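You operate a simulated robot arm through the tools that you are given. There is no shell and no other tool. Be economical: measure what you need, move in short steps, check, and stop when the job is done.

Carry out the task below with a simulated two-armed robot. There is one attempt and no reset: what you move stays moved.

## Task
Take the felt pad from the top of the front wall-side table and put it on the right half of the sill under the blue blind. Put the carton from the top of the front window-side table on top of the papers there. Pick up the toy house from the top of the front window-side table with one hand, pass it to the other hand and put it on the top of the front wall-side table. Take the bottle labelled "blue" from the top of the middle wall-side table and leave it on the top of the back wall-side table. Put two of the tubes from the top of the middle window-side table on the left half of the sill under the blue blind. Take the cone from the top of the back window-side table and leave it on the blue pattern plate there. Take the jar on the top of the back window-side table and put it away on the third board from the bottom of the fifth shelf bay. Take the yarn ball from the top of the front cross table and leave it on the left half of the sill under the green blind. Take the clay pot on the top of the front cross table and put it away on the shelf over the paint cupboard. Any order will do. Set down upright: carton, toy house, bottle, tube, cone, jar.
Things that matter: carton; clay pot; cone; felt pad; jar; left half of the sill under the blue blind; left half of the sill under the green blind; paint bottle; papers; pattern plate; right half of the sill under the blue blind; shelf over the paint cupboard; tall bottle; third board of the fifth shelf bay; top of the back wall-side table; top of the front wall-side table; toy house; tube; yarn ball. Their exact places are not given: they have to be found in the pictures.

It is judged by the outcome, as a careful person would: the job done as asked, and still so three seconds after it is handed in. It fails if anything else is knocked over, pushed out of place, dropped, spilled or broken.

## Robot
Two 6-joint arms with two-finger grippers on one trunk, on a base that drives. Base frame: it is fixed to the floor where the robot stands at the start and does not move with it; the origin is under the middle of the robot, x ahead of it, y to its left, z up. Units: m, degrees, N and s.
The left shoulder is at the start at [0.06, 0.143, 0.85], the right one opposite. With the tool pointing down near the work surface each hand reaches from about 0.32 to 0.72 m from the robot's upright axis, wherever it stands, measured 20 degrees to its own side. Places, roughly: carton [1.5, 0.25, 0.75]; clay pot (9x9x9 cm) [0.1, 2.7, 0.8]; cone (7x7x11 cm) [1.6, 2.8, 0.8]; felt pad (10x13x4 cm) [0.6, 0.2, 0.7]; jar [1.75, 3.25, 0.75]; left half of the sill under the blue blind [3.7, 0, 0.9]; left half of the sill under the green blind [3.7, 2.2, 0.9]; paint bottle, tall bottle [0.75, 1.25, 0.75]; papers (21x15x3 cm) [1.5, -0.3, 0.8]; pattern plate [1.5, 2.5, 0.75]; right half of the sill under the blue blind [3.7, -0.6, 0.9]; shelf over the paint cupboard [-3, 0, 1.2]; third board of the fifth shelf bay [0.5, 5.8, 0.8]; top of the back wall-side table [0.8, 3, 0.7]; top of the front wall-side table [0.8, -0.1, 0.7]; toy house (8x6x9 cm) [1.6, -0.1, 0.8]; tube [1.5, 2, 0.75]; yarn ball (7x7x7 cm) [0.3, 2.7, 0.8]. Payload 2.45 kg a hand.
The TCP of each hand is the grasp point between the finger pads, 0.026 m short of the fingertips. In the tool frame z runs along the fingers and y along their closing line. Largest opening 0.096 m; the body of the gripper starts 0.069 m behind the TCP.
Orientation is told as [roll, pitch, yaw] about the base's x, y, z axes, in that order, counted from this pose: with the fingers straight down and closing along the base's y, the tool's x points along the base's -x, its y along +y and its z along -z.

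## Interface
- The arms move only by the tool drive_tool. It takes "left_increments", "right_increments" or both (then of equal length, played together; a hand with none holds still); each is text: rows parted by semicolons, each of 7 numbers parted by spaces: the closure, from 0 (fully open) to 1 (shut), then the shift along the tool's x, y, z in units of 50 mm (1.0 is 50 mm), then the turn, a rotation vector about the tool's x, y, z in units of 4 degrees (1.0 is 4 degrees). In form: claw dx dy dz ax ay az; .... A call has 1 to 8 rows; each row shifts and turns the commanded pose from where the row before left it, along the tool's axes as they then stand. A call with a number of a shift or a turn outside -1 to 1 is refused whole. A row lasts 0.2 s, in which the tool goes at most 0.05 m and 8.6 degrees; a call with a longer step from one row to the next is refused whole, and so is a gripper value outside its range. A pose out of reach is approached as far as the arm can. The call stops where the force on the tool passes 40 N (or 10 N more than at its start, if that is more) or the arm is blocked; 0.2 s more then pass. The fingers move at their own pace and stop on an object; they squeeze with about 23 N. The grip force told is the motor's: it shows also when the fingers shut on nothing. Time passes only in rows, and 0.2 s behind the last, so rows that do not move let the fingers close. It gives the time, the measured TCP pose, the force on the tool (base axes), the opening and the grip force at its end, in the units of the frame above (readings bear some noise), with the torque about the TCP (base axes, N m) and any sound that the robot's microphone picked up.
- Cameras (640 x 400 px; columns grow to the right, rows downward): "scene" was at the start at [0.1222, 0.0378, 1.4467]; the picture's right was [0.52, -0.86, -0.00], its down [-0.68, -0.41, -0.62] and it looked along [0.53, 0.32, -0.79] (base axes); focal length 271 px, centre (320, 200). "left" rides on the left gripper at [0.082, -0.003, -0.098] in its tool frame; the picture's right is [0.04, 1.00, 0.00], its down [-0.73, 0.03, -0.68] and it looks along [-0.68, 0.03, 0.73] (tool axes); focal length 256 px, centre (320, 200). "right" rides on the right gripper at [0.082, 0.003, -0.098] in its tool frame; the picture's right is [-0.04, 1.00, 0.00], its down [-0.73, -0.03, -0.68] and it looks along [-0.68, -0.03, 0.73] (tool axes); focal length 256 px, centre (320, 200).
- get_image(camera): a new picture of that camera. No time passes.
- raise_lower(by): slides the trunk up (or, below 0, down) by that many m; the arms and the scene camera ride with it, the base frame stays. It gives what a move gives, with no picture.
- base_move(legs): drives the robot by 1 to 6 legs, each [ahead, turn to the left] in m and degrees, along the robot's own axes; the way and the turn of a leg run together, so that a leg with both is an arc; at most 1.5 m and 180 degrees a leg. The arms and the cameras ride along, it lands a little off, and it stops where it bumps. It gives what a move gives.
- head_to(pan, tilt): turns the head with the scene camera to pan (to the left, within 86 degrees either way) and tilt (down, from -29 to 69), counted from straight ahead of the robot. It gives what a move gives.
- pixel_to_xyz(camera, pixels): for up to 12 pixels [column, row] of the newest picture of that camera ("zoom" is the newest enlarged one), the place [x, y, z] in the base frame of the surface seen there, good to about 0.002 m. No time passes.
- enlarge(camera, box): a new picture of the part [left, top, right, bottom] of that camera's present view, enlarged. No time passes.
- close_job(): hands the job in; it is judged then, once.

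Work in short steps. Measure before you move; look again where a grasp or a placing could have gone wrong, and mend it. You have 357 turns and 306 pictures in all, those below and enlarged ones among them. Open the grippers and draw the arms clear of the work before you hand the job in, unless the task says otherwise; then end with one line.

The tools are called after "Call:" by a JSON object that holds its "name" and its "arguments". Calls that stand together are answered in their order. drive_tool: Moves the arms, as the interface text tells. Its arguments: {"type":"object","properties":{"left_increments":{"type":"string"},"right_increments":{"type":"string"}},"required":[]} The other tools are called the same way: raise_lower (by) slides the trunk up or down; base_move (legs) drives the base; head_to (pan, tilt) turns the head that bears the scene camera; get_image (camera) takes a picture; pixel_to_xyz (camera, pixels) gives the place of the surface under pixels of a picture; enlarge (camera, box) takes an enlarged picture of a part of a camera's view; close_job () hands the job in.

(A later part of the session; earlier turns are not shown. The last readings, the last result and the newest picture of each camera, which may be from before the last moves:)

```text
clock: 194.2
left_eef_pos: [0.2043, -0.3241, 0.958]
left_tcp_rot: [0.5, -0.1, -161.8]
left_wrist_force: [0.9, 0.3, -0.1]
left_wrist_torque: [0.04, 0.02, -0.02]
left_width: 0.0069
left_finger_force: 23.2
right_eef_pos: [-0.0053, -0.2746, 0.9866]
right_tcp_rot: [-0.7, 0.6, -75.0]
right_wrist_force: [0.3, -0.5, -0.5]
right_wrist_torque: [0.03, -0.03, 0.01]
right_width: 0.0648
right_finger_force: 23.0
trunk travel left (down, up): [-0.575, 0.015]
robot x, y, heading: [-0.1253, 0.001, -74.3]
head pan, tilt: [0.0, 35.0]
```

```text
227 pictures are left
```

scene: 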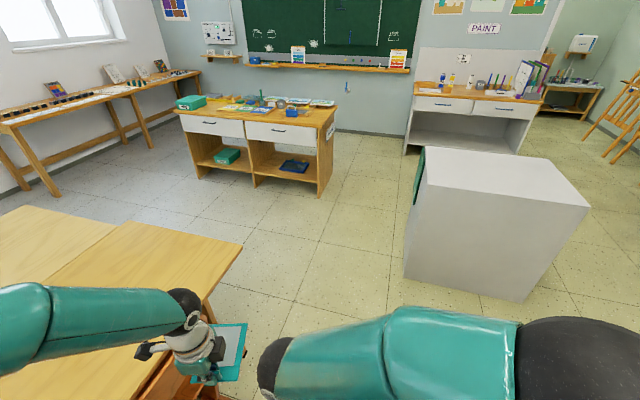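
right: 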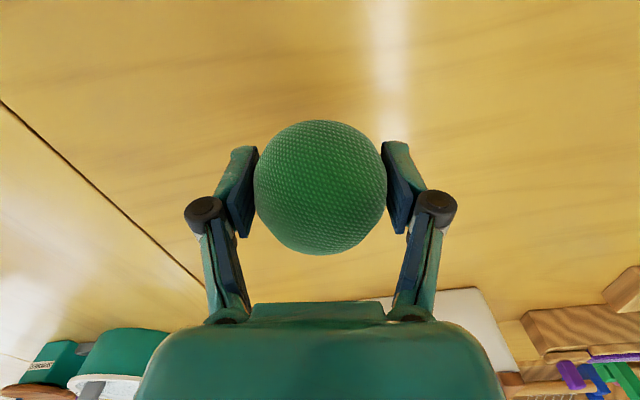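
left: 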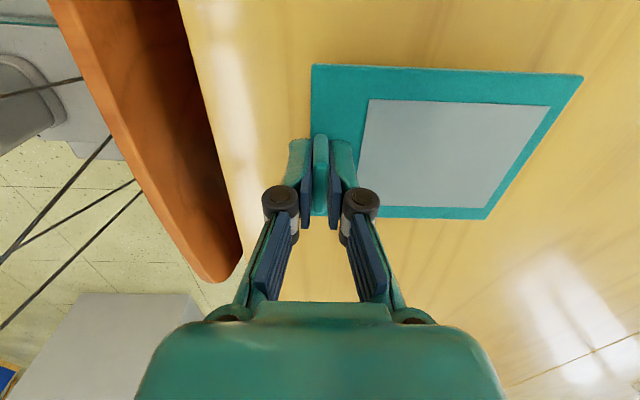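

Path is clear; drive 1.4 m down and turn left in steps.

Call:
{"name": "base_move", "arguments": {"legs": [[0.7, 0], [0.75, 0], [0, 33], [0, 33]]}}

Call:
{"name": "get_image", "arguments": {"camera": "scene"}}

```text
clock: 205.3
left_eef_pos: [0.7208, -1.2267, 0.9582]
left_tcp_rot: [0.6, -0.1, -96.4]
left_wrist_force: [-0.1, 0.3, 0.3]
left_wrist_torque: [-0.04, 0.05, -0.02]
left_width: 0.0068
left_finger_force: 22.8
right_eef_pos: [0.594, -1.3982, 0.9874]
right_tcp_rot: [-0.8, 0.7, -9.5]
right_wrist_force: [-0.8, 0.4, -0.7]
right_wrist_torque: [-0.09, 0.01, 0.0]
right_width: 0.0648
right_finger_force: 22.7
trunk travel left (down, up): [-0.575, 0.015]
robot x, y, heading: [0.2791, -1.4358, -7.8]
head pan, tilt: [0.0, 35.0]
stopped in leg 4: the robot was blocked; the commanded pose is now the measured one
```

```text
226 pictures are left
```

scene: 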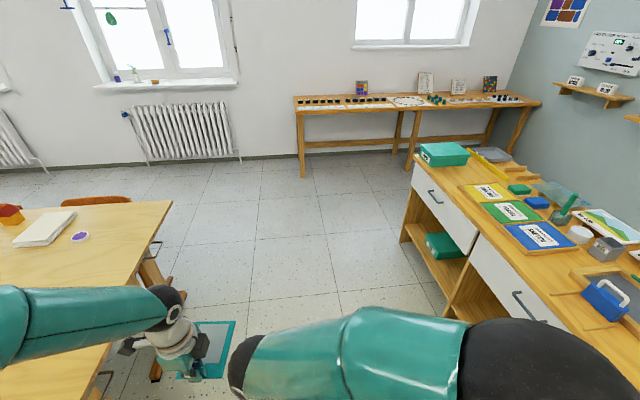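

Drive east past the table end, then turn left to view the window aisle.

Call:
{"name": "base_move", "arguments": {"legs": [[0, 5], [1.1, 0], [1.1, 0], [0, 40]]}}

Call:
{"name": "base_move", "arguments": {"legs": [[0, 50]]}}

Call:
{"name": "get_image", "arguments": {"camera": "scene"}}

```text
clock: 218.9
left_eef_pos: [2.6193, -1.0665, 0.959]
left_tcp_rot: [0.5, -0.1, -51.3]
left_wrist_force: [0.1, 0.0, -1.0]
left_wrist_torque: [-0.01, 0.01, 0.0]
left_width: 0.0068
left_finger_force: 23.4
right_eef_pos: [2.6534, -1.2792, 0.9905]
right_tcp_rot: [-0.3, 0.5, 34.9]
right_wrist_force: [-0.5, -0.1, -0.5]
right_wrist_torque: [-0.01, 0.01, 0.03]
right_width: 0.0648
right_finger_force: 23.0
trunk travel left (down, up): [-0.575, 0.015]
robot x, y, heading: [2.4671, -1.5467, 37.2]
head pan, tilt: [0.0, 35.0]
```

```text
clock: 221.8
left_eef_pos: [2.1983, -1.1208, 0.9596]
left_tcp_rot: [0.5, -0.1, -1.1]
left_wrist_force: [-0.9, 0.6, -0.3]
left_wrist_torque: [-0.03, 0.06, -0.02]
left_width: 0.007
left_finger_force: 22.8
right_eef_pos: [2.3914, -1.2117, 1.0188]
right_tcp_rot: [3.5, -0.9, 82.0]
right_wrist_force: [0.3, 0.5, -1.0]
right_wrist_torque: [-0.04, 0.0, 0.04]
right_width: 0.0649
right_finger_force: 22.8
trunk travel left (down, up): [-0.575, 0.015]
robot x, y, heading: [2.5069, -1.5431, 87.1]
head pan, tilt: [0.0, 35.0]
```

```text
225 pictures are left
```

scene: 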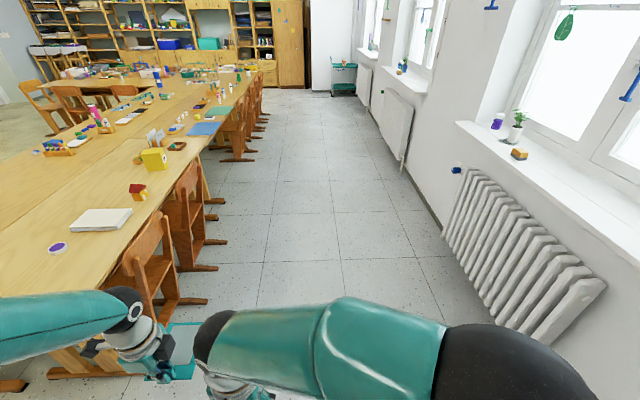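

The right hand has drifted inward; move it out to its own side, then measure aisle, chairs and sill.

Call:
{"name": "drive_tool", "arguments": {"right_increments": "1 -0.5 -0.8 0 0 0 0; 1 -0.5 -0.8 0 0 0 0; 1 -0.5 -0.8 0.2 0 0 0; 1 -0.3 -0.8 0.2 0 0 0; 1 0 0 0 0 0 0"}}

Call:
{"name": "pixel_to_xyz", "arguments": {"camera": "scene", "pixels": [[205, 301], [217, 268], [213, 202], [250, 160], [265, 125], [457, 235], [500, 300], [470, 125], [540, 160], [520, 155], [497, 128], [120, 270]]}}

Call:
{"name": "head_to", "arguments": {"pan": -55, "tilt": 30}}

Call:
{"name": "get_image", "arguments": {"camera": "scene"}}

```text
clock: 223.0
left_eef_pos: [2.1988, -1.1234, 0.9602]
left_tcp_rot: [0.5, 0.0, -1.0]
left_wrist_force: [1.2, -0.2, -1.1]
left_wrist_torque: [-0.02, 0.0, -0.01]
left_width: 0.0069
left_finger_force: 23.1
right_eef_pos: [2.5615, -1.1455, 0.9918]
right_tcp_rot: [3.5, -1.0, 82.3]
right_wrist_force: [0.7, 0.4, 0.0]
right_wrist_torque: [0.03, -0.02, 0.01]
right_width: 0.0653
right_finger_force: 23.0
trunk travel left (down, up): [-0.575, 0.015]
robot x, y, heading: [2.5052, -1.5444, 87.0]
head pan, tilt: [0.0, 35.0]
```

```text
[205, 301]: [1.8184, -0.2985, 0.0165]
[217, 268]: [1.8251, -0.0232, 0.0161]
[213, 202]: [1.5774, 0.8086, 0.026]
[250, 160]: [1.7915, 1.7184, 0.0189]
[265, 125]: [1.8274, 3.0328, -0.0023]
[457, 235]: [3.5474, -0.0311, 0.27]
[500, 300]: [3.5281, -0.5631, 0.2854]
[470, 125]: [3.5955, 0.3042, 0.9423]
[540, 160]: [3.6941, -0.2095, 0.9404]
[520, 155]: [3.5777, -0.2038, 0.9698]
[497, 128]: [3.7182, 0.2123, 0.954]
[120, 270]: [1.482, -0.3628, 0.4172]
```

```text
clock: 224.2
left_eef_pos: [2.1992, -1.122, 0.9592]
left_tcp_rot: [0.5, 0.0, -1.1]
left_wrist_force: [-0.8, -0.2, -1.0]
left_wrist_torque: [-0.03, 0.0, 0.02]
left_width: 0.0068
left_finger_force: 23.2
right_eef_pos: [2.561, -1.145, 0.9915]
right_tcp_rot: [3.5, -1.0, 82.0]
right_wrist_force: [0.3, 0.0, -0.2]
right_wrist_torque: [0.0, 0.0, -0.01]
right_width: 0.0651
right_finger_force: 23.0
trunk travel left (down, up): [-0.575, 0.015]
robot x, y, heading: [2.5061, -1.5443, 87.2]
head pan, tilt: [-55.0, 30.0]
```

```text
224 pictures are left
```

scene: 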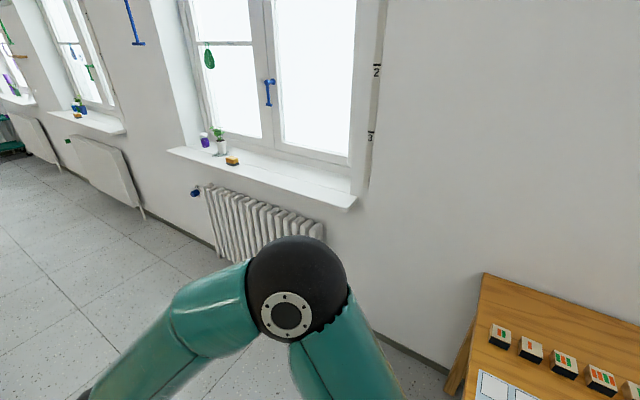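

Chairs reach only to x≈1.83, so the aisle is wide. Sill at z 0.94, x 3.52–3.7; right half (y −0.92…−0.28) is empty. Raise both hands and drive to face it.

Call:
{"name": "drive_tool", "arguments": {"left_increments": "1 0 0 -0.8 0 0 0; 1 0 0 -0.8 0 0 0; 1 0 0 -0.6 0 0 0", "right_increments": "1 0 0 -0.8 -0.8 0 0; 1 0 0 -0.6 0 0 0; 1 0 0 0 0 0 0"}}

Call:
{"name": "base_move", "arguments": {"legs": [[0, -30], [0.88, 0]]}}

Call:
{"name": "base_move", "arguments": {"legs": [[0, -55]]}}

Call:
{"name": "head_to", "arguments": {"pan": 0, "tilt": 40}}

Call:
{"name": "get_image", "arguments": {"camera": "scene"}}

```text
clock: 225.0
left_eef_pos: [2.1984, -1.1255, 1.0698]
left_tcp_rot: [0.5, -0.2, -1.1]
left_wrist_force: [-0.2, 0.3, 0.3]
left_wrist_torque: [0.02, 0.04, 0.02]
left_width: 0.0072
left_finger_force: 23.1
right_eef_pos: [2.5674, -1.1466, 1.0618]
right_tcp_rot: [6.7, -1.1, 82.1]
right_wrist_force: [0.3, 0.1, -0.4]
right_wrist_torque: [-0.01, 0.01, -0.02]
right_width: 0.065
right_finger_force: 22.8
trunk travel left (down, up): [-0.575, 0.015]
robot x, y, heading: [2.5059, -1.5423, 87.2]
head pan, tilt: [-55.0, 30.0]
```

```text
clock: 231.4
left_eef_pos: [2.922, -0.2831, 1.0696]
left_tcp_rot: [0.5, -0.1, -30.6]
left_wrist_force: [-0.5, 1.1, -0.3]
left_wrist_torque: [0.02, 0.01, 0.01]
left_width: 0.0067
left_finger_force: 23.3
right_eef_pos: [3.2321, -0.4846, 1.061]
right_tcp_rot: [6.8, -1.0, 52.7]
right_wrist_force: [0.4, -0.6, -0.4]
right_wrist_torque: [0.0, 0.03, -0.01]
right_width: 0.0648
right_finger_force: 22.7
trunk travel left (down, up): [-0.575, 0.015]
robot x, y, heading: [2.9821, -0.8019, 57.4]
head pan, tilt: [-55.0, 30.0]
```

```text
clock: 234.6
left_eef_pos: [3.3748, -0.4568, 1.0699]
left_tcp_rot: [0.4, -0.1, -85.9]
left_wrist_force: [0.8, 0.3, 0.1]
left_wrist_torque: [-0.03, 0.04, 0.01]
left_width: 0.007
left_finger_force: 22.9
right_eef_pos: [3.3863, -0.8255, 1.0617]
right_tcp_rot: [6.7, -0.9, -2.7]
right_wrist_force: [0.3, -0.1, 0.1]
right_wrist_torque: [0.02, 0.04, -0.02]
right_width: 0.0651
right_finger_force: 23.1
trunk travel left (down, up): [-0.575, 0.015]
robot x, y, heading: [2.9799, -0.7628, 2.9]
head pan, tilt: [-55.0, 30.0]
```

```text
clock: 235.8
left_eef_pos: [3.3742, -0.4565, 1.0708]
left_tcp_rot: [0.5, -0.1, -86.0]
left_wrist_force: [1.0, 0.4, -0.8]
left_wrist_torque: [-0.02, 0.03, -0.07]
left_width: 0.0068
left_finger_force: 23.4
right_eef_pos: [3.3855, -0.8256, 1.0621]
right_tcp_rot: [6.6, -1.0, -2.6]
right_wrist_force: [0.2, 0.6, -0.8]
right_wrist_torque: [-0.02, 0.01, 0.0]
right_width: 0.0652
right_finger_force: 23.1
trunk travel left (down, up): [-0.575, 0.015]
robot x, y, heading: [2.9796, -0.759, 3.0]
head pan, tilt: [0.0, 40.0]
```

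```text
223 pictures are left
```

scene: 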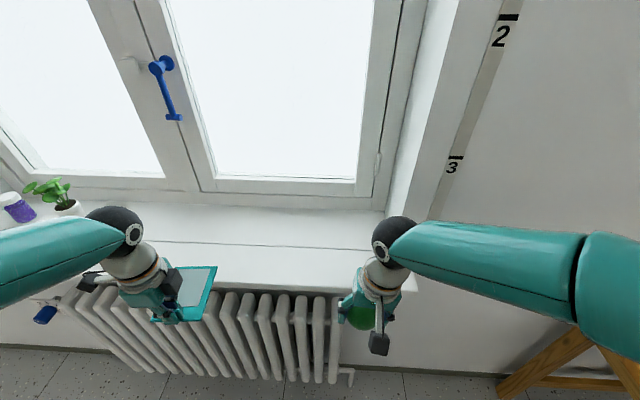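

Measure the sill here.

Call:
{"name": "pixel_to_xyz", "arguments": {"camera": "scene", "pixels": [[250, 215], [250, 236], [250, 250], [250, 270], [300, 285], [380, 225], [395, 250], [225, 200], [165, 90], [380, 285]]}}

```text
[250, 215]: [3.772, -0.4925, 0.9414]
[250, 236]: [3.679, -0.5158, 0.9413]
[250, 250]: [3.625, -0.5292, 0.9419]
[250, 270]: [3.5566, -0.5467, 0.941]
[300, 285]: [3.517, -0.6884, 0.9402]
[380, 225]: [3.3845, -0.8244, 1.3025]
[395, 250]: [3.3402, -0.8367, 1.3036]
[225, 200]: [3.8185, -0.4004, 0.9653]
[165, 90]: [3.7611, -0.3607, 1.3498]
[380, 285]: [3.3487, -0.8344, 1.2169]
```

Move the pad above the sill at [3.575, -0.58].

Call:
{"name": "drive_tool", "arguments": {"left_increments": "1 -0.556 0.764 0 0 0 0; 1 -0.556 0.764 0 0 0 0; 1 -0.556 0.764 0 0 0 0; 1 -0.556 0.764 0 0 0 0; 1 -0.556 0.764 0 0 0 0; 1 0 0 0.6 0 0 0; 1 0 0 0.6 0 0 0; 1 0 0 0 0 0 0"}}

Call:
{"name": "get_image", "arguments": {"camera": "scene"}}

Call:
{"name": "get_image", "arguments": {"camera": "left"}}

```text
clock: 237.6
left_eef_pos: [3.5759, -0.5809, 1.0119]
left_tcp_rot: [0.5, -0.1, -86.0]
left_wrist_force: [0.4, 0.4, 0.1]
left_wrist_torque: [-0.02, 0.04, -0.03]
left_width: 0.0071
left_finger_force: 22.9
right_eef_pos: [3.3839, -0.8256, 1.062]
right_tcp_rot: [6.7, -1.2, -2.6]
right_wrist_force: [0.4, -0.5, -0.5]
right_wrist_torque: [0.01, 0.01, -0.03]
right_width: 0.0649
right_finger_force: 23.1
trunk travel left (down, up): [-0.575, 0.015]
robot x, y, heading: [2.9796, -0.765, 2.7]
head pan, tilt: [0.0, 40.0]
```

```text
222 pictures are left
```

scene: 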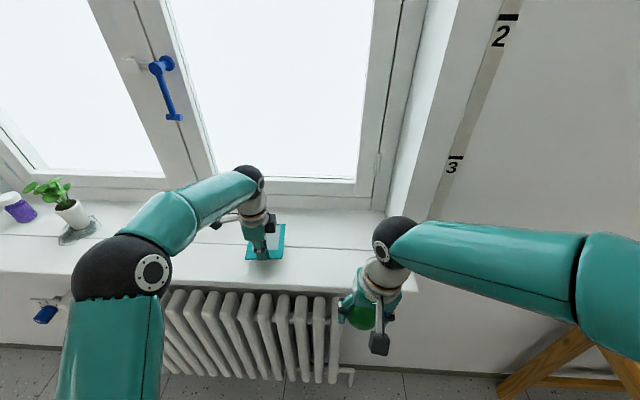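

```text
221 pictures are left
```

left: 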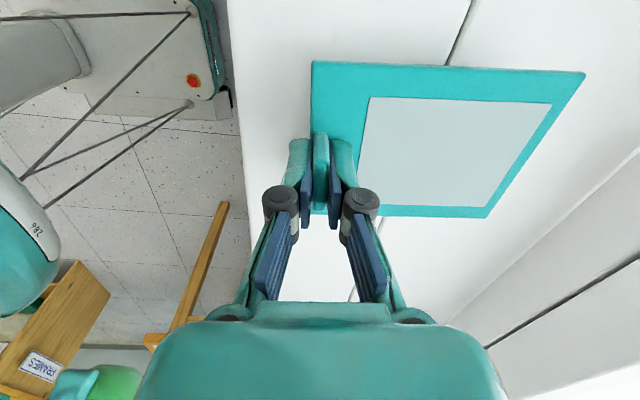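

Over the sill. Lower about 3 cm to contact.

Call:
{"name": "drive_tool", "arguments": {"left_increments": "1 0 0 0.3 0 0 0; 1 0 0 0.2 0 0 0; 1 0 0 0.1 0 0 0; 1 0 0 0.06 0 0 0; 1 0 0 0 0 0 0"}}

```text
clock: 238.8
left_eef_pos: [3.5758, -0.5814, 0.9799]
left_tcp_rot: [0.5, -0.1, -85.9]
left_wrist_force: [-0.5, -0.3, -0.2]
left_wrist_torque: [0.02, 0.05, 0.01]
left_width: 0.0071
left_finger_force: 22.6
right_eef_pos: [3.3855, -0.8261, 1.0626]
right_tcp_rot: [6.7, -1.0, -2.6]
right_wrist_force: [0.0, 0.0, -0.5]
right_wrist_torque: [-0.02, -0.01, 0.0]
right_width: 0.0651
right_finger_force: 22.9
trunk travel left (down, up): [-0.575, 0.015]
robot x, y, heading: [2.9843, -0.7629, 2.7]
head pan, tilt: [0.0, 40.0]
```

Call:
{"name": "drive_tool", "arguments": {"left_increments": "1 0 0 0.06 0 0 0; 1 0 0 0.05 0 0 0; 1 0 0 0 0 0 0"}}

```text
clock: 239.6
left_eef_pos: [3.576, -0.5831, 0.9791]
left_tcp_rot: [1.1, -0.2, -85.8]
left_wrist_force: [4.5, 2.4, 29.0]
left_wrist_torque: [0.04, -0.04, -0.04]
left_width: 0.0071
left_finger_force: 22.7
right_eef_pos: [3.3835, -0.8267, 1.0633]
right_tcp_rot: [6.7, -1.2, -2.6]
right_wrist_force: [-0.3, -1.0, 0.8]
right_wrist_torque: [0.02, -0.02, -0.01]
right_width: 0.065
right_finger_force: 23.0
trunk travel left (down, up): [-0.575, 0.015]
robot x, y, heading: [2.9792, -0.7613, 2.8]
head pan, tilt: [0.0, 40.0]
```

Firm contact (29 N). Ease 4 mm, open and lift away.

Call:
{"name": "drive_tool", "arguments": {"left_increments": "1 0 0 -0.06 0 0 0; 0.6 0 0 0 0 0 0; 0.5 0 0 0 0 0 0; 0.5 0 0 -0.8 0 0 0; 0.5 0 0 -0.8 0 0 0; 0.5 0.3 -0.8 -0.3 0 0 0; 0.5 0.3 -0.8 -0.3 0 0 0; 0.5 0.3 -0.8 0 0 0 0"}}

Call:
{"name": "get_image", "arguments": {"camera": "scene"}}

```text
clock: 241.4
left_eef_pos: [3.4484, -0.5457, 1.0862]
left_tcp_rot: [0.6, -0.1, -86.0]
left_wrist_force: [-0.4, -0.8, 0.5]
left_wrist_torque: [0.0, -0.03, -0.06]
left_width: 0.048
left_finger_force: 0.1
right_eef_pos: [3.3844, -0.825, 1.0626]
right_tcp_rot: [6.7, -1.1, -2.6]
right_wrist_force: [0.2, -0.5, -0.9]
right_wrist_torque: [-0.01, -0.01, -0.01]
right_width: 0.0648
right_finger_force: 23.1
trunk travel left (down, up): [-0.575, 0.015]
robot x, y, heading: [2.9803, -0.7641, 2.7]
head pan, tilt: [0.0, 40.0]
```

```text
220 pictures are left
```

scene: 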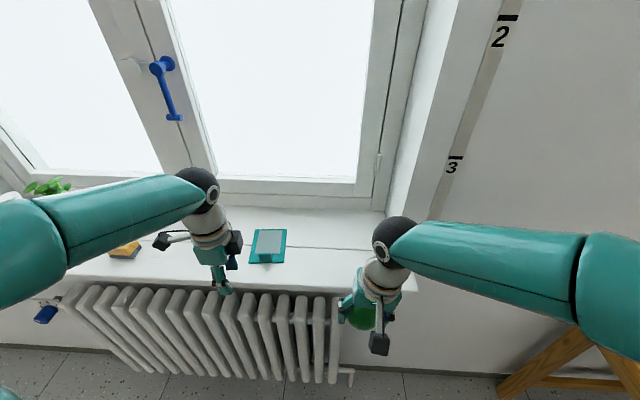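

Pad lies on the right half. Restore the left tool's yaw and the right tool's roll while here.

Call:
{"name": "drive_tool", "arguments": {"left_increments": "0 -0.3 -0.6 0 0 0 -1; 0 -0.3 0 0 0 0 -1; 0 0 0 0 0 0 -1; 0 0 0 0 0 0 -1; 0 0 0 0 0 0 -1; 0 0 0 0 0 0 -1; 0 0 0 0 0 0 -1; 0 0 0 0 0 0 -1", "right_increments": "1 0.4 0 -0.2 0.9 0 0; 1 0.4 0 0 0.75 0 0; 1 0 0 0 0 0 0; 1 0 0 0 0 0 0; 1 0 0 0 0 0 0; 1 0 0 0 0 0 0; 1 0 0 0 0 0 0; 1 0 0 0 0 0 0"}}

Call:
{"name": "drive_tool", "arguments": {"left_increments": "0 0 0 0 0 0 -1; 0 0 0 0 0 0 -1; 0 0 0 0 0 0 -1; 0 0 0 0 0 0 -1; 0 0 0 0 0 0 -1; 0 0 0 0 0 0 -1; 0 0 0 0 0 0 -1; 0 0 0 0 0 0 -1"}}

Call:
{"name": "drive_tool", "arguments": {"left_increments": "0 0 0 0 0 0 -1; 0 0 0 0 0 0 -1; 0 0 0 0 0 0 -1; 0 0 0 0 0 0 -1; 0 0 0 0 0 0 -1; 0 0 0 0 0 0 -0.6"}}

Call:
{"name": "base_move", "arguments": {"legs": [[-0.25, 0], [0, 44]]}}

Call:
{"name": "base_move", "arguments": {"legs": [[0, 44], [1.35, 0], [1.35, 0]]}}

Call:
{"name": "head_to", "arguments": {"pan": -60, "tilt": 30}}

Call:
{"name": "get_image", "arguments": {"camera": "scene"}}

```text
clock: 243.2
left_eef_pos: [3.4253, -0.5774, 1.085]
left_tcp_rot: [0.4, -0.5, -53.9]
left_wrist_force: [0.4, 0.3, 0.5]
left_wrist_torque: [0.01, 0.01, 0.0]
left_width: 0.0961
left_finger_force: 0.0
right_eef_pos: [3.3462, -0.8249, 1.0711]
right_tcp_rot: [0.1, -1.0, -2.6]
right_wrist_force: [1.0, 0.1, -0.5]
right_wrist_torque: [-0.01, -0.03, -0.04]
right_width: 0.0651
right_finger_force: 22.9
trunk travel left (down, up): [-0.575, 0.015]
robot x, y, heading: [2.9828, -0.7621, 3.1]
head pan, tilt: [0.0, 40.0]
```

```text
clock: 245.0
left_eef_pos: [3.4242, -0.5776, 1.0852]
left_tcp_rot: [0.1, -0.6, -21.8]
left_wrist_force: [0.4, -0.6, -0.6]
left_wrist_torque: [0.02, 0.03, 0.01]
left_width: 0.0961
left_finger_force: 0.1
right_eef_pos: [3.3457, -0.8255, 1.0712]
right_tcp_rot: [0.1, -0.9, -2.6]
right_wrist_force: [0.2, 0.2, -1.1]
right_wrist_torque: [0.0, 0.01, 0.01]
right_width: 0.0646
right_finger_force: 22.9
trunk travel left (down, up): [-0.575, 0.015]
robot x, y, heading: [2.9845, -0.7647, 2.9]
head pan, tilt: [0.0, 40.0]
```

```text
clock: 246.4
left_eef_pos: [3.4246, -0.5772, 1.0861]
left_tcp_rot: [-0.1, -0.6, 0.6]
left_wrist_force: [0.6, -0.1, -0.7]
left_wrist_torque: [-0.01, 0.0, 0.0]
left_width: 0.0959
left_finger_force: 0.0
right_eef_pos: [3.3457, -0.8259, 1.0705]
right_tcp_rot: [0.2, -1.0, -2.6]
right_wrist_force: [-0.1, 0.4, -1.1]
right_wrist_torque: [-0.01, 0.0, 0.0]
right_width: 0.0649
right_finger_force: 23.4
trunk travel left (down, up): [-0.575, 0.015]
robot x, y, heading: [2.9821, -0.7615, 2.7]
head pan, tilt: [0.0, 40.0]
```

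```text
clock: 250.6
left_eef_pos: [2.9199, -0.3329, 1.0845]
left_tcp_rot: [-0.1, -0.5, 44.7]
left_wrist_force: [-0.2, 0.5, -1.2]
left_wrist_torque: [0.02, 0.02, 0.0]
left_width: 0.0958
left_finger_force: 0.1
right_eef_pos: [3.0349, -0.5666, 1.0706]
right_tcp_rot: [0.1, -0.9, 41.4]
right_wrist_force: [0.9, 0.6, -0.8]
right_wrist_torque: [0.01, 0.01, 0.02]
right_width: 0.0649
right_finger_force: 23.1
trunk travel left (down, up): [-0.575, 0.015]
robot x, y, heading: [2.7499, -0.7939, 46.9]
head pan, tilt: [0.0, 40.0]
```

```text
clock: 266.2
left_eef_pos: [2.5367, 2.3639, 1.0849]
left_tcp_rot: [-0.1, -0.6, 88.4]
left_wrist_force: [0.6, 1.0, 0.0]
left_wrist_torque: [-0.02, -0.01, 0.01]
left_width: 0.0962
left_finger_force: 0.0
right_eef_pos: [2.781, 2.2763, 1.0713]
right_tcp_rot: [0.1, -0.9, 85.2]
right_wrist_force: [-0.5, 0.5, -1.0]
right_wrist_torque: [-0.05, 0.03, 0.03]
right_width: 0.0648
right_finger_force: 23.3
trunk travel left (down, up): [-0.575, 0.015]
robot x, y, heading: [2.7347, 1.9157, 90.3]
head pan, tilt: [0.0, 40.0]
```

```text
clock: 267.5
left_eef_pos: [2.5369, 2.3637, 1.0873]
left_tcp_rot: [-0.1, -0.6, 88.4]
left_wrist_force: [0.8, -0.4, -0.6]
left_wrist_torque: [-0.03, 0.0, 0.02]
left_width: 0.096
left_finger_force: 0.0
right_eef_pos: [2.7816, 2.2754, 1.072]
right_tcp_rot: [0.1, -1.0, 85.2]
right_wrist_force: [-0.9, 0.4, -0.8]
right_wrist_torque: [0.0, 0.02, 0.01]
right_width: 0.065
right_finger_force: 23.0
trunk travel left (down, up): [-0.575, 0.015]
robot x, y, heading: [2.7351, 1.9159, 90.4]
head pan, tilt: [-60.0, 30.0]
```

```text
219 pictures are left
```

scene: 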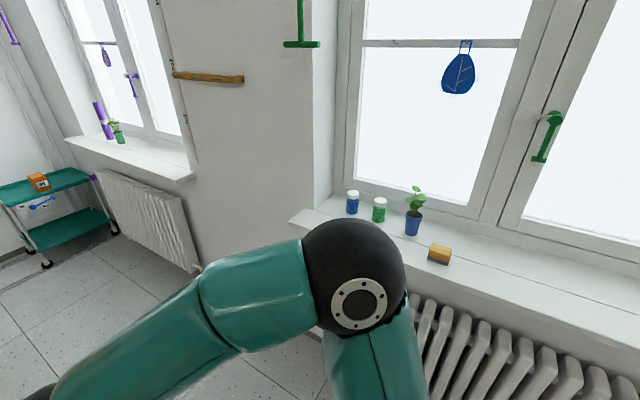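

Measure the green-blind sill and its objects.

Call:
{"name": "pixel_to_xyz", "arguments": {"camera": "scene", "pixels": [[300, 222], [352, 205], [379, 212], [412, 228], [438, 258], [480, 250], [560, 290], [330, 215], [395, 240], [600, 260], [440, 230]]}}

Call:
{"name": "enlarge", "arguments": {"camera": "scene", "box": [280, 160, 640, 385]}}

```text
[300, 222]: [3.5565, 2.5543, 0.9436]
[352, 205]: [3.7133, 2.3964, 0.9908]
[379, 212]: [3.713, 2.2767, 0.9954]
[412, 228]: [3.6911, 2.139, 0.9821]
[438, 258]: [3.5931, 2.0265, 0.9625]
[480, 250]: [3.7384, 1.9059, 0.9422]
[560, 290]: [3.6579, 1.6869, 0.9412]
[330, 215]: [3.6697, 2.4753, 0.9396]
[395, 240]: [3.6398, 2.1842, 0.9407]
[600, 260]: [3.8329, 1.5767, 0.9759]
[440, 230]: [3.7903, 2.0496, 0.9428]
```

```text
1.78 times, centred on (460, 272) of scene
```

zoom: 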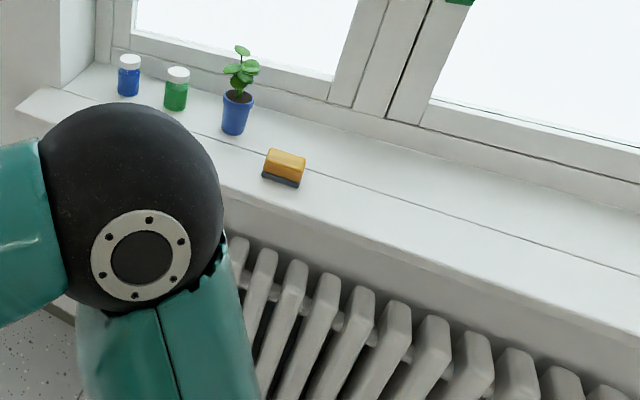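

Free spot in the left half: about [3.61, 2.32], in front of the jars. Drive to face it.

Call:
{"name": "base_move", "arguments": {"legs": [[0.58, 0], [0, -45]]}}

Call:
{"name": "base_move", "arguments": {"legs": [[0, -45]]}}

Call:
{"name": "base_move", "arguments": {"legs": [[0.27, 0]]}}

Call:
{"name": "head_to", "arguments": {"pan": -15, "tilt": 45}}

Call:
{"name": "get_image", "arguments": {"camera": "scene"}}

Call:
{"name": "get_image", "arguments": {"camera": "right"}}

```text
clock: 273.1
left_eef_pos: [2.9059, 2.947, 1.0868]
left_tcp_rot: [-0.1, -0.5, 43.6]
left_wrist_force: [-0.1, 0.3, -1.2]
left_wrist_torque: [0.01, -0.01, 0.01]
left_width: 0.0961
left_finger_force: 0.2
right_eef_pos: [3.017, 2.7108, 1.0716]
right_tcp_rot: [0.1, -1.1, 40.5]
right_wrist_force: [0.1, 1.1, -1.1]
right_wrist_torque: [-0.02, 0.02, 0.0]
right_width: 0.0648
right_finger_force: 22.7
trunk travel left (down, up): [-0.575, 0.015]
robot x, y, heading: [2.7066, 2.5104, 46.1]
head pan, tilt: [-60.0, 30.0]
```

```text
clock: 275.9
left_eef_pos: [3.1556, 2.6754, 1.0866]
left_tcp_rot: [-0.1, -0.5, -1.7]
left_wrist_force: [-0.1, 0.4, -0.5]
left_wrist_torque: [-0.01, 0.0, 0.0]
left_width: 0.096
left_finger_force: 0.1
right_eef_pos: [3.0676, 2.4314, 1.0722]
right_tcp_rot: [0.1, -1.0, -5.0]
right_wrist_force: [-0.3, 0.5, -0.2]
right_wrist_torque: [0.02, 0.03, -0.01]
right_width: 0.0649
right_finger_force: 23.0
trunk travel left (down, up): [-0.575, 0.015]
robot x, y, heading: [2.7073, 2.5392, 1.1]
head pan, tilt: [-60.0, 30.0]
```

```text
clock: 277.8
left_eef_pos: [3.4289, 2.6823, 1.0871]
left_tcp_rot: [-0.1, -0.4, -1.5]
left_wrist_force: [-0.1, -0.2, 0.3]
left_wrist_torque: [-0.02, 0.05, 0.02]
left_width: 0.0958
left_finger_force: 0.0
right_eef_pos: [3.3406, 2.4365, 1.0727]
right_tcp_rot: [0.2, -1.0, -4.7]
right_wrist_force: [0.9, 0.0, -0.3]
right_wrist_torque: [0.03, 0.06, -0.01]
right_width: 0.0649
right_finger_force: 22.9
trunk travel left (down, up): [-0.575, 0.015]
robot x, y, heading: [2.9794, 2.5468, 0.8]
head pan, tilt: [-60.0, 30.0]
```

```text
clock: 278.9
left_eef_pos: [3.4274, 2.6818, 1.0886]
left_tcp_rot: [0.0, -0.5, -1.5]
left_wrist_force: [0.0, -0.2, -0.6]
left_wrist_torque: [-0.01, 0.01, -0.04]
left_width: 0.0961
left_finger_force: 0.0
right_eef_pos: [3.3403, 2.437, 1.0731]
right_tcp_rot: [0.1, -1.1, -4.7]
right_wrist_force: [-0.1, -1.0, -0.2]
right_wrist_torque: [-0.02, 0.04, -0.02]
right_width: 0.065
right_finger_force: 22.5
trunk travel left (down, up): [-0.575, 0.015]
robot x, y, heading: [2.9819, 2.5455, 1.0]
head pan, tilt: [-15.0, 45.0]
```

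```text
217 pictures are left
```

scene: 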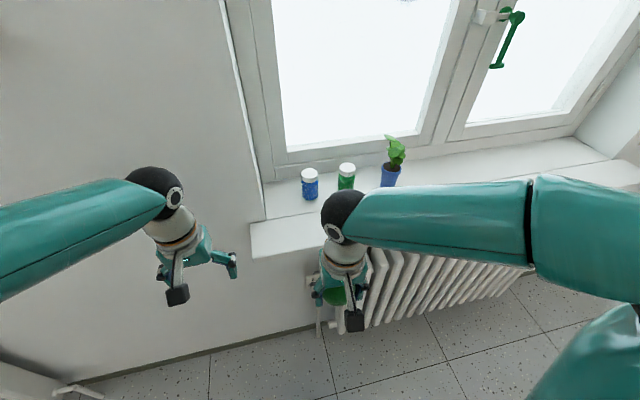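

```text
216 pictures are left
```

right: 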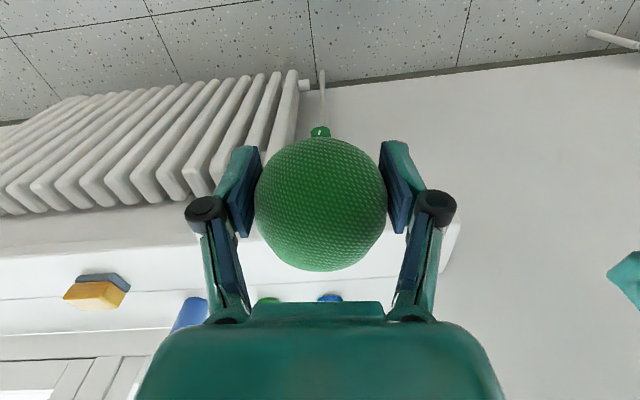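

Move the ball over [3.605, 2.32].

Call:
{"name": "drive_tool", "arguments": {"right_increments": "1 -0.9 -0.317 0.13 0 0 0; 1 -0.9 -0.317 0.13 0 0 0; 1 -0.9 -0.317 0.13 0 0 0; 1 -0.9 -0.317 0.13 0 0 0; 1 -0.9 -0.317 0.13 0 0 0; 1 -0.9 -0.317 0.13 0 0 0; 1 0 0 0 0 0 0"}}

Call:
{"name": "get_image", "arguments": {"camera": "right"}}

Call:
{"name": "get_image", "arguments": {"camera": "scene"}}

```text
clock: 280.5
left_eef_pos: [3.4265, 2.6825, 1.0881]
left_tcp_rot: [-0.1, -0.6, -1.5]
left_wrist_force: [-0.1, 0.8, 1.5]
left_wrist_torque: [0.0, 0.01, 0.0]
left_width: 0.0958
left_finger_force: 0.0
right_eef_pos: [3.6002, 2.3216, 1.039]
right_tcp_rot: [0.1, -1.0, -4.7]
right_wrist_force: [-0.4, 0.0, 0.2]
right_wrist_torque: [0.03, 0.0, -0.01]
right_width: 0.0649
right_finger_force: 23.2
trunk travel left (down, up): [-0.575, 0.015]
robot x, y, heading: [2.9775, 2.5456, 1.2]
head pan, tilt: [-15.0, 45.0]
```

```text
215 pictures are left
```

right: 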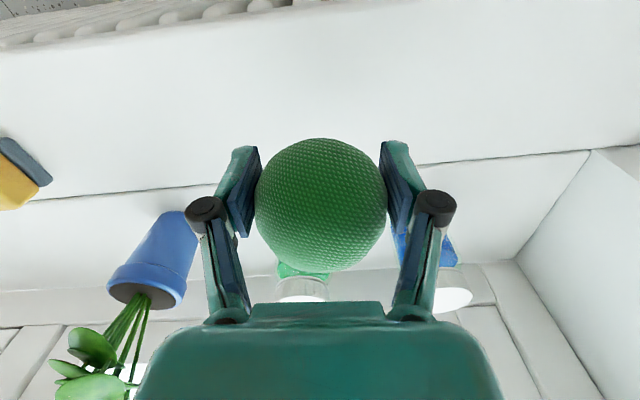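

```text
214 pictures are left
```

scene: 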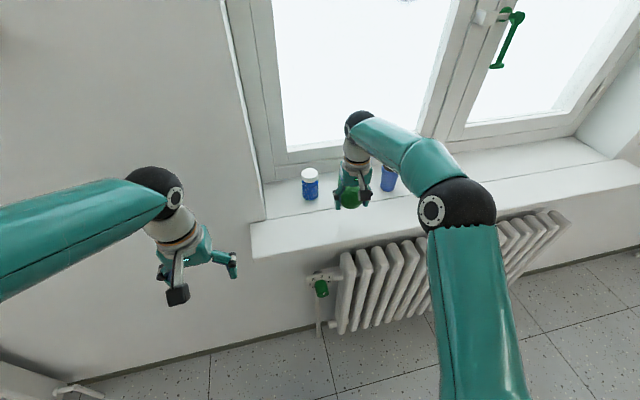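

Lower the ball to the sill (target TCP z≈0.977).

Call:
{"name": "drive_tool", "arguments": {"right_increments": "1 0 0 0.5 0 0 0; 1 0 0 0.4 0 0 0; 1 0 0 0.2 0 0 0; 1 0 0 0.08 0 0 0; 1 0 0 0.05 0 0 0; 1 0 0 0 0 0 0"}}

```text
clock: 281.9
left_eef_pos: [3.4281, 2.6823, 1.0876]
left_tcp_rot: [-0.2, -0.5, -1.5]
left_wrist_force: [0.7, -0.3, 0.3]
left_wrist_torque: [0.01, 0.01, 0.01]
left_width: 0.096
left_finger_force: 0.0
right_eef_pos: [3.6033, 2.3212, 0.9772]
right_tcp_rot: [0.1, -1.0, -4.7]
right_wrist_force: [0.1, -0.4, -0.2]
right_wrist_torque: [-0.05, -0.02, 0.0]
right_width: 0.065
right_finger_force: 23.4
trunk travel left (down, up): [-0.575, 0.015]
robot x, y, heading: [2.9795, 2.5446, 1.2]
head pan, tilt: [-15.0, 45.0]
```

Call:
{"name": "drive_tool", "arguments": {"right_increments": "1 0 0 0.05 0 0 0; 1 0 0 0.05 0 0 0; 1 0 0 0 0 0 0"}}

```text
clock: 282.7
left_eef_pos: [3.4279, 2.6816, 1.0874]
left_tcp_rot: [-0.1, -0.6, -1.5]
left_wrist_force: [-0.1, -0.1, -0.2]
left_wrist_torque: [0.01, -0.05, -0.03]
left_width: 0.0959
left_finger_force: 0.1
right_eef_pos: [3.6034, 2.3202, 0.9731]
right_tcp_rot: [0.1, -1.0, -4.8]
right_wrist_force: [0.3, -0.3, -0.2]
right_wrist_torque: [-0.04, 0.0, -0.01]
right_width: 0.0652
right_finger_force: 23.0
trunk travel left (down, up): [-0.575, 0.015]
robot x, y, heading: [2.9809, 2.5452, 1.1]
head pan, tilt: [-15.0, 45.0]
```

Call:
{"name": "drive_tool", "arguments": {"right_increments": "1 0 0 0.05 0 0 0; 1 0 0 0.05 0 0 0; 1 0 0 0 0 0 0"}}

Call:
{"name": "get_image", "arguments": {"camera": "right"}}

```text
clock: 283.5
left_eef_pos: [3.4263, 2.6816, 1.0875]
left_tcp_rot: [0.0, -0.6, -1.5]
left_wrist_force: [-0.6, 0.5, -0.3]
left_wrist_torque: [0.0, 0.01, -0.02]
left_width: 0.096
left_finger_force: 0.0
right_eef_pos: [3.6037, 2.3206, 0.9705]
right_tcp_rot: [0.2, -1.4, -4.7]
right_wrist_force: [2.9, -0.8, 16.8]
right_wrist_torque: [0.0, -0.1, -0.03]
right_width: 0.0647
right_finger_force: 23.2
trunk travel left (down, up): [-0.575, 0.015]
robot x, y, heading: [2.9756, 2.5462, 1.3]
head pan, tilt: [-15.0, 45.0]
```

```text
213 pictures are left
```

right: 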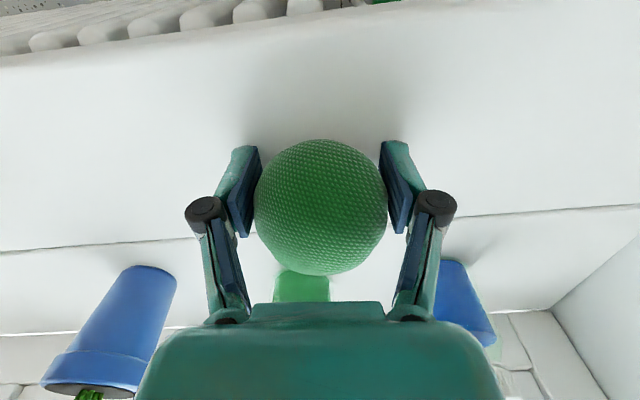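

Contact. Ease, open gradually, and lift straight up.

Call:
{"name": "drive_tool", "arguments": {"right_increments": "1 0 0 -0.04 0 0 0; 0.3 0 0 0 0 0 0; 0.15 0 0 0 0 0 0; 0.05 0 0 0 0 0 0; 0 0 0 -0.6 0 0 0; 0 0 0 -0.8 0 0 0; 0 0.6 0 -0.5 0 0 0; 0 0.8 0 0 0 0 0"}}

Call:
{"name": "get_image", "arguments": {"camera": "right"}}

```text
clock: 285.3
left_eef_pos: [3.4277, 2.6815, 1.0883]
left_tcp_rot: [-0.1, -0.5, -1.5]
left_wrist_force: [-0.9, 0.5, 0.0]
left_wrist_torque: [-0.01, -0.02, 0.05]
left_width: 0.0959
left_finger_force: 0.1
right_eef_pos: [3.5307, 2.3256, 1.0638]
right_tcp_rot: [0.0, -1.0, -4.6]
right_wrist_force: [0.5, 0.5, -0.8]
right_wrist_torque: [0.01, 0.03, -0.01]
right_width: 0.0958
right_finger_force: 0.1
trunk travel left (down, up): [-0.575, 0.015]
robot x, y, heading: [2.976, 2.5466, 1.6]
head pan, tilt: [-15.0, 45.0]
```

```text
212 pictures are left
```

right: 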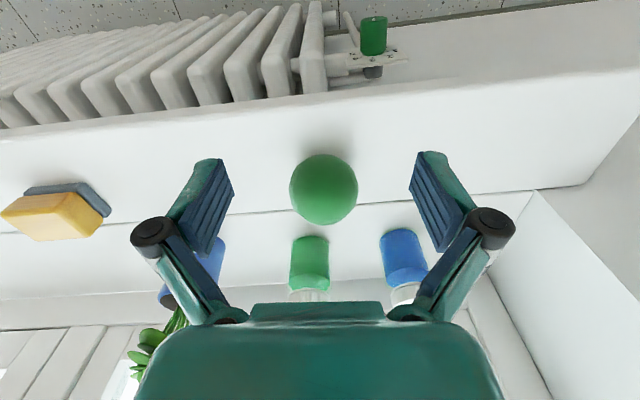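

Ball rests on the sill. Retract, back off and turn round to face the window-side tables.

Call:
{"name": "drive_tool", "arguments": {"right_increments": "0 0.8 0 0 0 0 0; 0 0.8 0 0 0 0 0; 0 0.8 0 0 0 0 0"}}

Call:
{"name": "base_move", "arguments": {"legs": [[-0.35, 0], [0, 45]]}}

Call:
{"name": "base_move", "arguments": {"legs": [[0, 45]]}}

Call:
{"name": "base_move", "arguments": {"legs": [[0, 45]]}}

Call:
{"name": "base_move", "arguments": {"legs": [[0, 43]]}}

Call:
{"name": "head_to", "arguments": {"pan": 0, "tilt": 35}}

Call:
{"name": "get_image", "arguments": {"camera": "scene"}}

```text
clock: 286.1
left_eef_pos: [3.4262, 2.6819, 1.0883]
left_tcp_rot: [-0.1, -0.6, -1.5]
left_wrist_force: [-0.6, -1.1, -0.5]
left_wrist_torque: [0.01, -0.04, 0.0]
left_width: 0.0962
left_finger_force: 0.1
right_eef_pos: [3.4105, 2.3375, 1.0624]
right_tcp_rot: [0.2, -1.2, -4.7]
right_wrist_force: [0.1, 0.9, 0.5]
right_wrist_torque: [-0.03, -0.06, -0.02]
right_width: 0.0962
right_finger_force: 0.0
trunk travel left (down, up): [-0.575, 0.015]
robot x, y, heading: [2.9771, 2.5455, 1.1]
head pan, tilt: [-15.0, 45.0]
```

```text
clock: 290.7
left_eef_pos: [2.8501, 2.9533, 1.0867]
left_tcp_rot: [-0.2, -0.5, 43.6]
left_wrist_force: [-0.1, 0.4, -0.3]
left_wrist_torque: [-0.02, 0.0, 0.0]
left_width: 0.096
left_finger_force: 0.1
right_eef_pos: [3.0845, 2.6992, 1.062]
right_tcp_rot: [0.1, -1.0, 40.5]
right_wrist_force: [0.5, -0.3, 0.0]
right_wrist_torque: [0.0, 0.0, -0.03]
right_width: 0.0959
right_finger_force: 0.0
trunk travel left (down, up): [-0.575, 0.015]
robot x, y, heading: [2.65, 2.5173, 46.1]
head pan, tilt: [-15.0, 45.0]
```

```text
clock: 293.4
left_eef_pos: [2.4849, 2.9665, 1.0875]
left_tcp_rot: [-0.1, -0.5, 88.5]
left_wrist_force: [-0.5, 0.3, 0.5]
left_wrist_torque: [0.02, 0.02, -0.01]
left_width: 0.0961
left_finger_force: 0.0
right_eef_pos: [2.8301, 2.9519, 1.0628]
right_tcp_rot: [0.1, -1.0, 85.2]
right_wrist_force: [-0.3, 0.7, 0.4]
right_wrist_torque: [0.02, -0.01, -0.02]
right_width: 0.0958
right_finger_force: 0.0
trunk travel left (down, up): [-0.575, 0.015]
robot x, y, heading: [2.6829, 2.5151, 90.4]
head pan, tilt: [-15.0, 45.0]
```

```text
clock: 296.1
left_eef_pos: [2.2244, 2.69, 1.089]
left_tcp_rot: [-0.1, -0.6, 133.7]
left_wrist_force: [0.4, -0.6, 0.2]
left_wrist_torque: [0.0, 0.0, 0.0]
left_width: 0.096
left_finger_force: 0.0
right_eef_pos: [2.4786, 2.9255, 1.0632]
right_tcp_rot: [0.1, -1.0, 130.7]
right_wrist_force: [-0.5, 0.5, -1.0]
right_wrist_torque: [-0.04, 0.0, -0.02]
right_width: 0.0963
right_finger_force: 0.0
trunk travel left (down, up): [-0.575, 0.015]
robot x, y, heading: [2.7065, 2.5421, 136.0]
head pan, tilt: [-15.0, 45.0]
```

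```text
clock: 298.8
left_eef_pos: [2.2507, 2.3207, 1.0888]
left_tcp_rot: [-0.1, -0.5, 176.9]
left_wrist_force: [0.1, 0.0, 0.2]
left_wrist_torque: [-0.04, -0.03, 0.0]
left_width: 0.096
left_finger_force: 0.2
right_eef_pos: [2.2759, 2.6668, 1.0625]
right_tcp_rot: [0.2, -0.9, 173.7]
right_wrist_force: [-0.9, 0.1, 0.5]
right_wrist_torque: [-0.02, -0.01, -0.01]
right_width: 0.0961
right_finger_force: 0.2
trunk travel left (down, up): [-0.575, 0.015]
robot x, y, heading: [2.7097, 2.5731, 178.6]
head pan, tilt: [-15.0, 45.0]
```

```text
clock: 299.5
left_eef_pos: [2.2521, 2.3214, 1.0904]
left_tcp_rot: [-0.1, -0.5, 176.9]
left_wrist_force: [0.8, 0.7, -0.8]
left_wrist_torque: [-0.04, 0.01, -0.01]
left_width: 0.0962
left_finger_force: 0.1
right_eef_pos: [2.2761, 2.6668, 1.0636]
right_tcp_rot: [0.1, -1.1, 173.8]
right_wrist_force: [1.2, 0.3, 0.1]
right_wrist_torque: [-0.08, -0.01, -0.01]
right_width: 0.0962
right_finger_force: 0.0
trunk travel left (down, up): [-0.575, 0.015]
robot x, y, heading: [2.705, 2.5753, 178.6]
head pan, tilt: [0.0, 35.0]
```

```text
211 pictures are left
```

scene: 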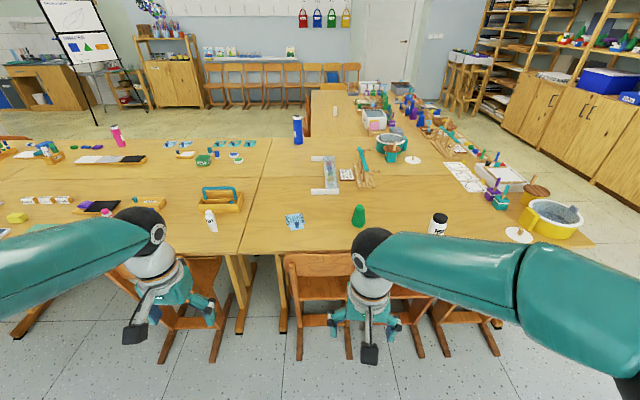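

Zoom on the back window-side table and the tubes.

Call:
{"name": "enlarge", "arguments": {"camera": "scene", "box": [180, 130, 500, 330]}}

Call:
{"name": "pixel_to_xyz", "arguments": {"camera": "zoom", "pixels": [[228, 185], [356, 150], [356, 195], [515, 165], [515, 205], [60, 165], [60, 200], [240, 375], [420, 320], [225, 170], [205, 190], [370, 190]]}}

```text
2.00 times, centred on (340, 230) of scene
```

zoom: 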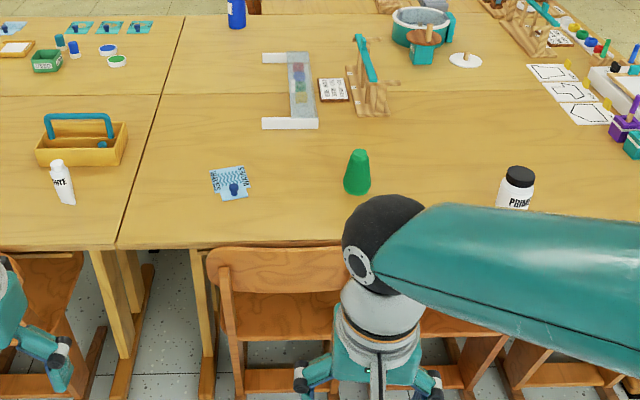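

```text
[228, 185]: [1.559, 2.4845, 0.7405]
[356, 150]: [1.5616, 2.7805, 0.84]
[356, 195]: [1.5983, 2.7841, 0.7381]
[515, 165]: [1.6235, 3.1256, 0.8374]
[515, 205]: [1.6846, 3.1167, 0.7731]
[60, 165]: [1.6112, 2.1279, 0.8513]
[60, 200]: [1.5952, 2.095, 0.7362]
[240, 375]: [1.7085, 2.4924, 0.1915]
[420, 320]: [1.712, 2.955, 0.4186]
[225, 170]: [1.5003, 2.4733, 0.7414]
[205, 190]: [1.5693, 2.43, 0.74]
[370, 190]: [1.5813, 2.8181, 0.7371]
```

Cone at ≈[1.58, 2.785], pattern plate ≈[1.55, 2.485], jar ≈[1.69, 3.12]. Drive up to (2.17, 2.45).

Call:
{"name": "base_move", "arguments": {"legs": [[0, 14], [0.53, 0], [0, -13]]}}

Call:
{"name": "head_to", "arguments": {"pan": 0, "tilt": 55}}

Call:
{"name": "get_image", "arguments": {"camera": "scene"}}

Call:
{"name": "get_image", "arguments": {"camera": "right"}}

```text
clock: 304.4
left_eef_pos: [1.7423, 2.1963, 1.0885]
left_tcp_rot: [-0.1, -0.6, 178.3]
left_wrist_force: [-0.2, -1.0, 0.6]
left_wrist_torque: [0.02, -0.03, 0.02]
left_width: 0.0959
left_finger_force: 0.1
right_eef_pos: [1.759, 2.5406, 1.0631]
right_tcp_rot: [0.1, -1.0, 175.1]
right_wrist_force: [0.9, 0.6, 0.2]
right_wrist_torque: [0.0, 0.02, -0.04]
right_width: 0.0962
right_finger_force: 0.0
trunk travel left (down, up): [-0.575, 0.015]
robot x, y, heading: [2.1924, 2.4423, 180.0]
head pan, tilt: [0.0, 35.0]
```

```text
clock: 305.3
left_eef_pos: [1.744, 2.1943, 1.0904]
left_tcp_rot: [-0.1, -0.6, 178.3]
left_wrist_force: [-0.5, 0.0, -0.3]
left_wrist_torque: [0.0, -0.01, 0.02]
left_width: 0.0961
left_finger_force: 0.1
right_eef_pos: [1.7599, 2.5399, 1.0638]
right_tcp_rot: [0.0, -1.1, 175.1]
right_wrist_force: [0.3, -0.1, 0.2]
right_wrist_torque: [0.04, -0.04, -0.03]
right_width: 0.096
right_finger_force: 0.1
trunk travel left (down, up): [-0.575, 0.015]
robot x, y, heading: [2.1906, 2.4476, 179.6]
head pan, tilt: [0.0, 55.0]
```

```text
209 pictures are left
```

scene: 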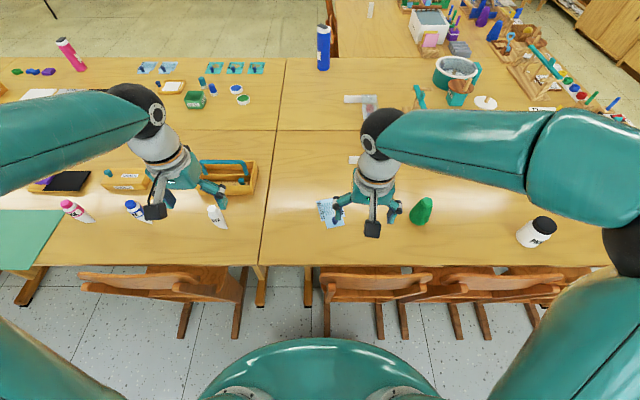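

```text
208 pictures are left
```

right: 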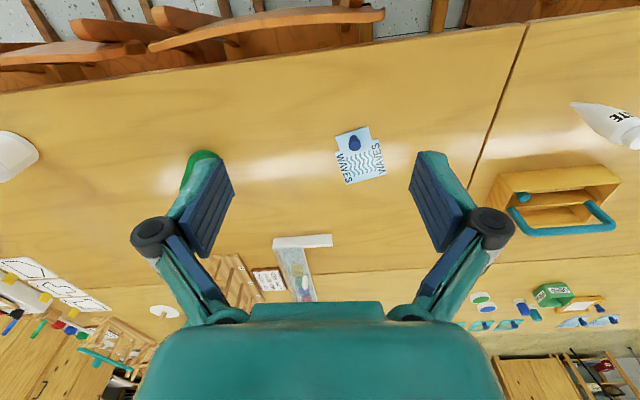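

Measure the plate, knob and cone.

Call:
{"name": "enlarge", "arguments": {"camera": "right", "box": [310, 110, 406, 200]}}

Call:
{"name": "pixel_to_xyz", "arguments": {"camera": "right", "pixels": [[337, 132], [370, 127], [386, 174], [347, 182], [354, 141], [354, 150], [362, 165], [197, 160]]}}

Call:
{"name": "pixel_to_xyz", "arguments": {"camera": "scene", "pixels": [[425, 201], [421, 212], [418, 222], [412, 215], [429, 215], [543, 222], [535, 240], [215, 208], [218, 226], [130, 204], [68, 204]]}}

```text
4.44 times, centred on (358, 155) of right
```

zoom: 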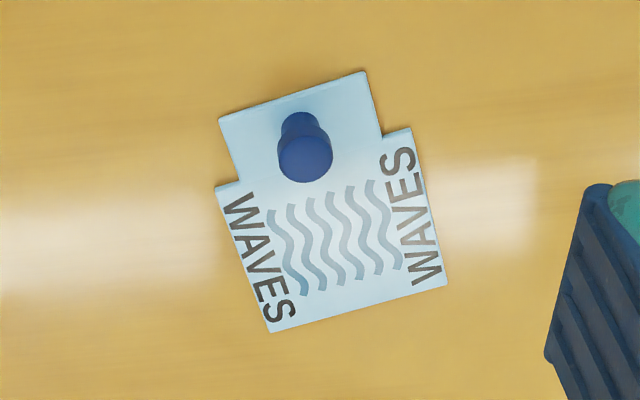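

```text
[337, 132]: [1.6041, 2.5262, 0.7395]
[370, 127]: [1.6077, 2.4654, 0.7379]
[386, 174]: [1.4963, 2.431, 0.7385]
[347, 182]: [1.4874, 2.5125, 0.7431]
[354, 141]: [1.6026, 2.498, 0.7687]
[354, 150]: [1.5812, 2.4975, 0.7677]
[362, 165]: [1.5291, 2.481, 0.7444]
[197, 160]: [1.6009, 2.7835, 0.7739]
```

```text
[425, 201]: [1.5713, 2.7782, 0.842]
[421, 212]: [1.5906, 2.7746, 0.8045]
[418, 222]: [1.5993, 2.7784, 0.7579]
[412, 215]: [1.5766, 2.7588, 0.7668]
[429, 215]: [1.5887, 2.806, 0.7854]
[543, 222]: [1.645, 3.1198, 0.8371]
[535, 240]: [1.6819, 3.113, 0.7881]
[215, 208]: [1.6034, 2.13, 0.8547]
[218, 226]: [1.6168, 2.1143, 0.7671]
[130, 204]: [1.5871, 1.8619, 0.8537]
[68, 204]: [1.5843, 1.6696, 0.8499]
```

Check how close the base may go to the chairs: measure their hindmost points.

Call:
{"name": "pixel_to_xyz", "arguments": {"camera": "scene", "pixels": [[327, 335], [380, 337], [459, 337], [238, 337], [185, 337], [370, 297], [160, 290]]}}

```text
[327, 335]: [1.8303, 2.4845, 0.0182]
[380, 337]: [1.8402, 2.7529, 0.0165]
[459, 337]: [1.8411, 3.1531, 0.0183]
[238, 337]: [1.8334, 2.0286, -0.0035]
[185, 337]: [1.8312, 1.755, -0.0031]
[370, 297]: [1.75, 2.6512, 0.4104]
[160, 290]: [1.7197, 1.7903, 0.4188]
```

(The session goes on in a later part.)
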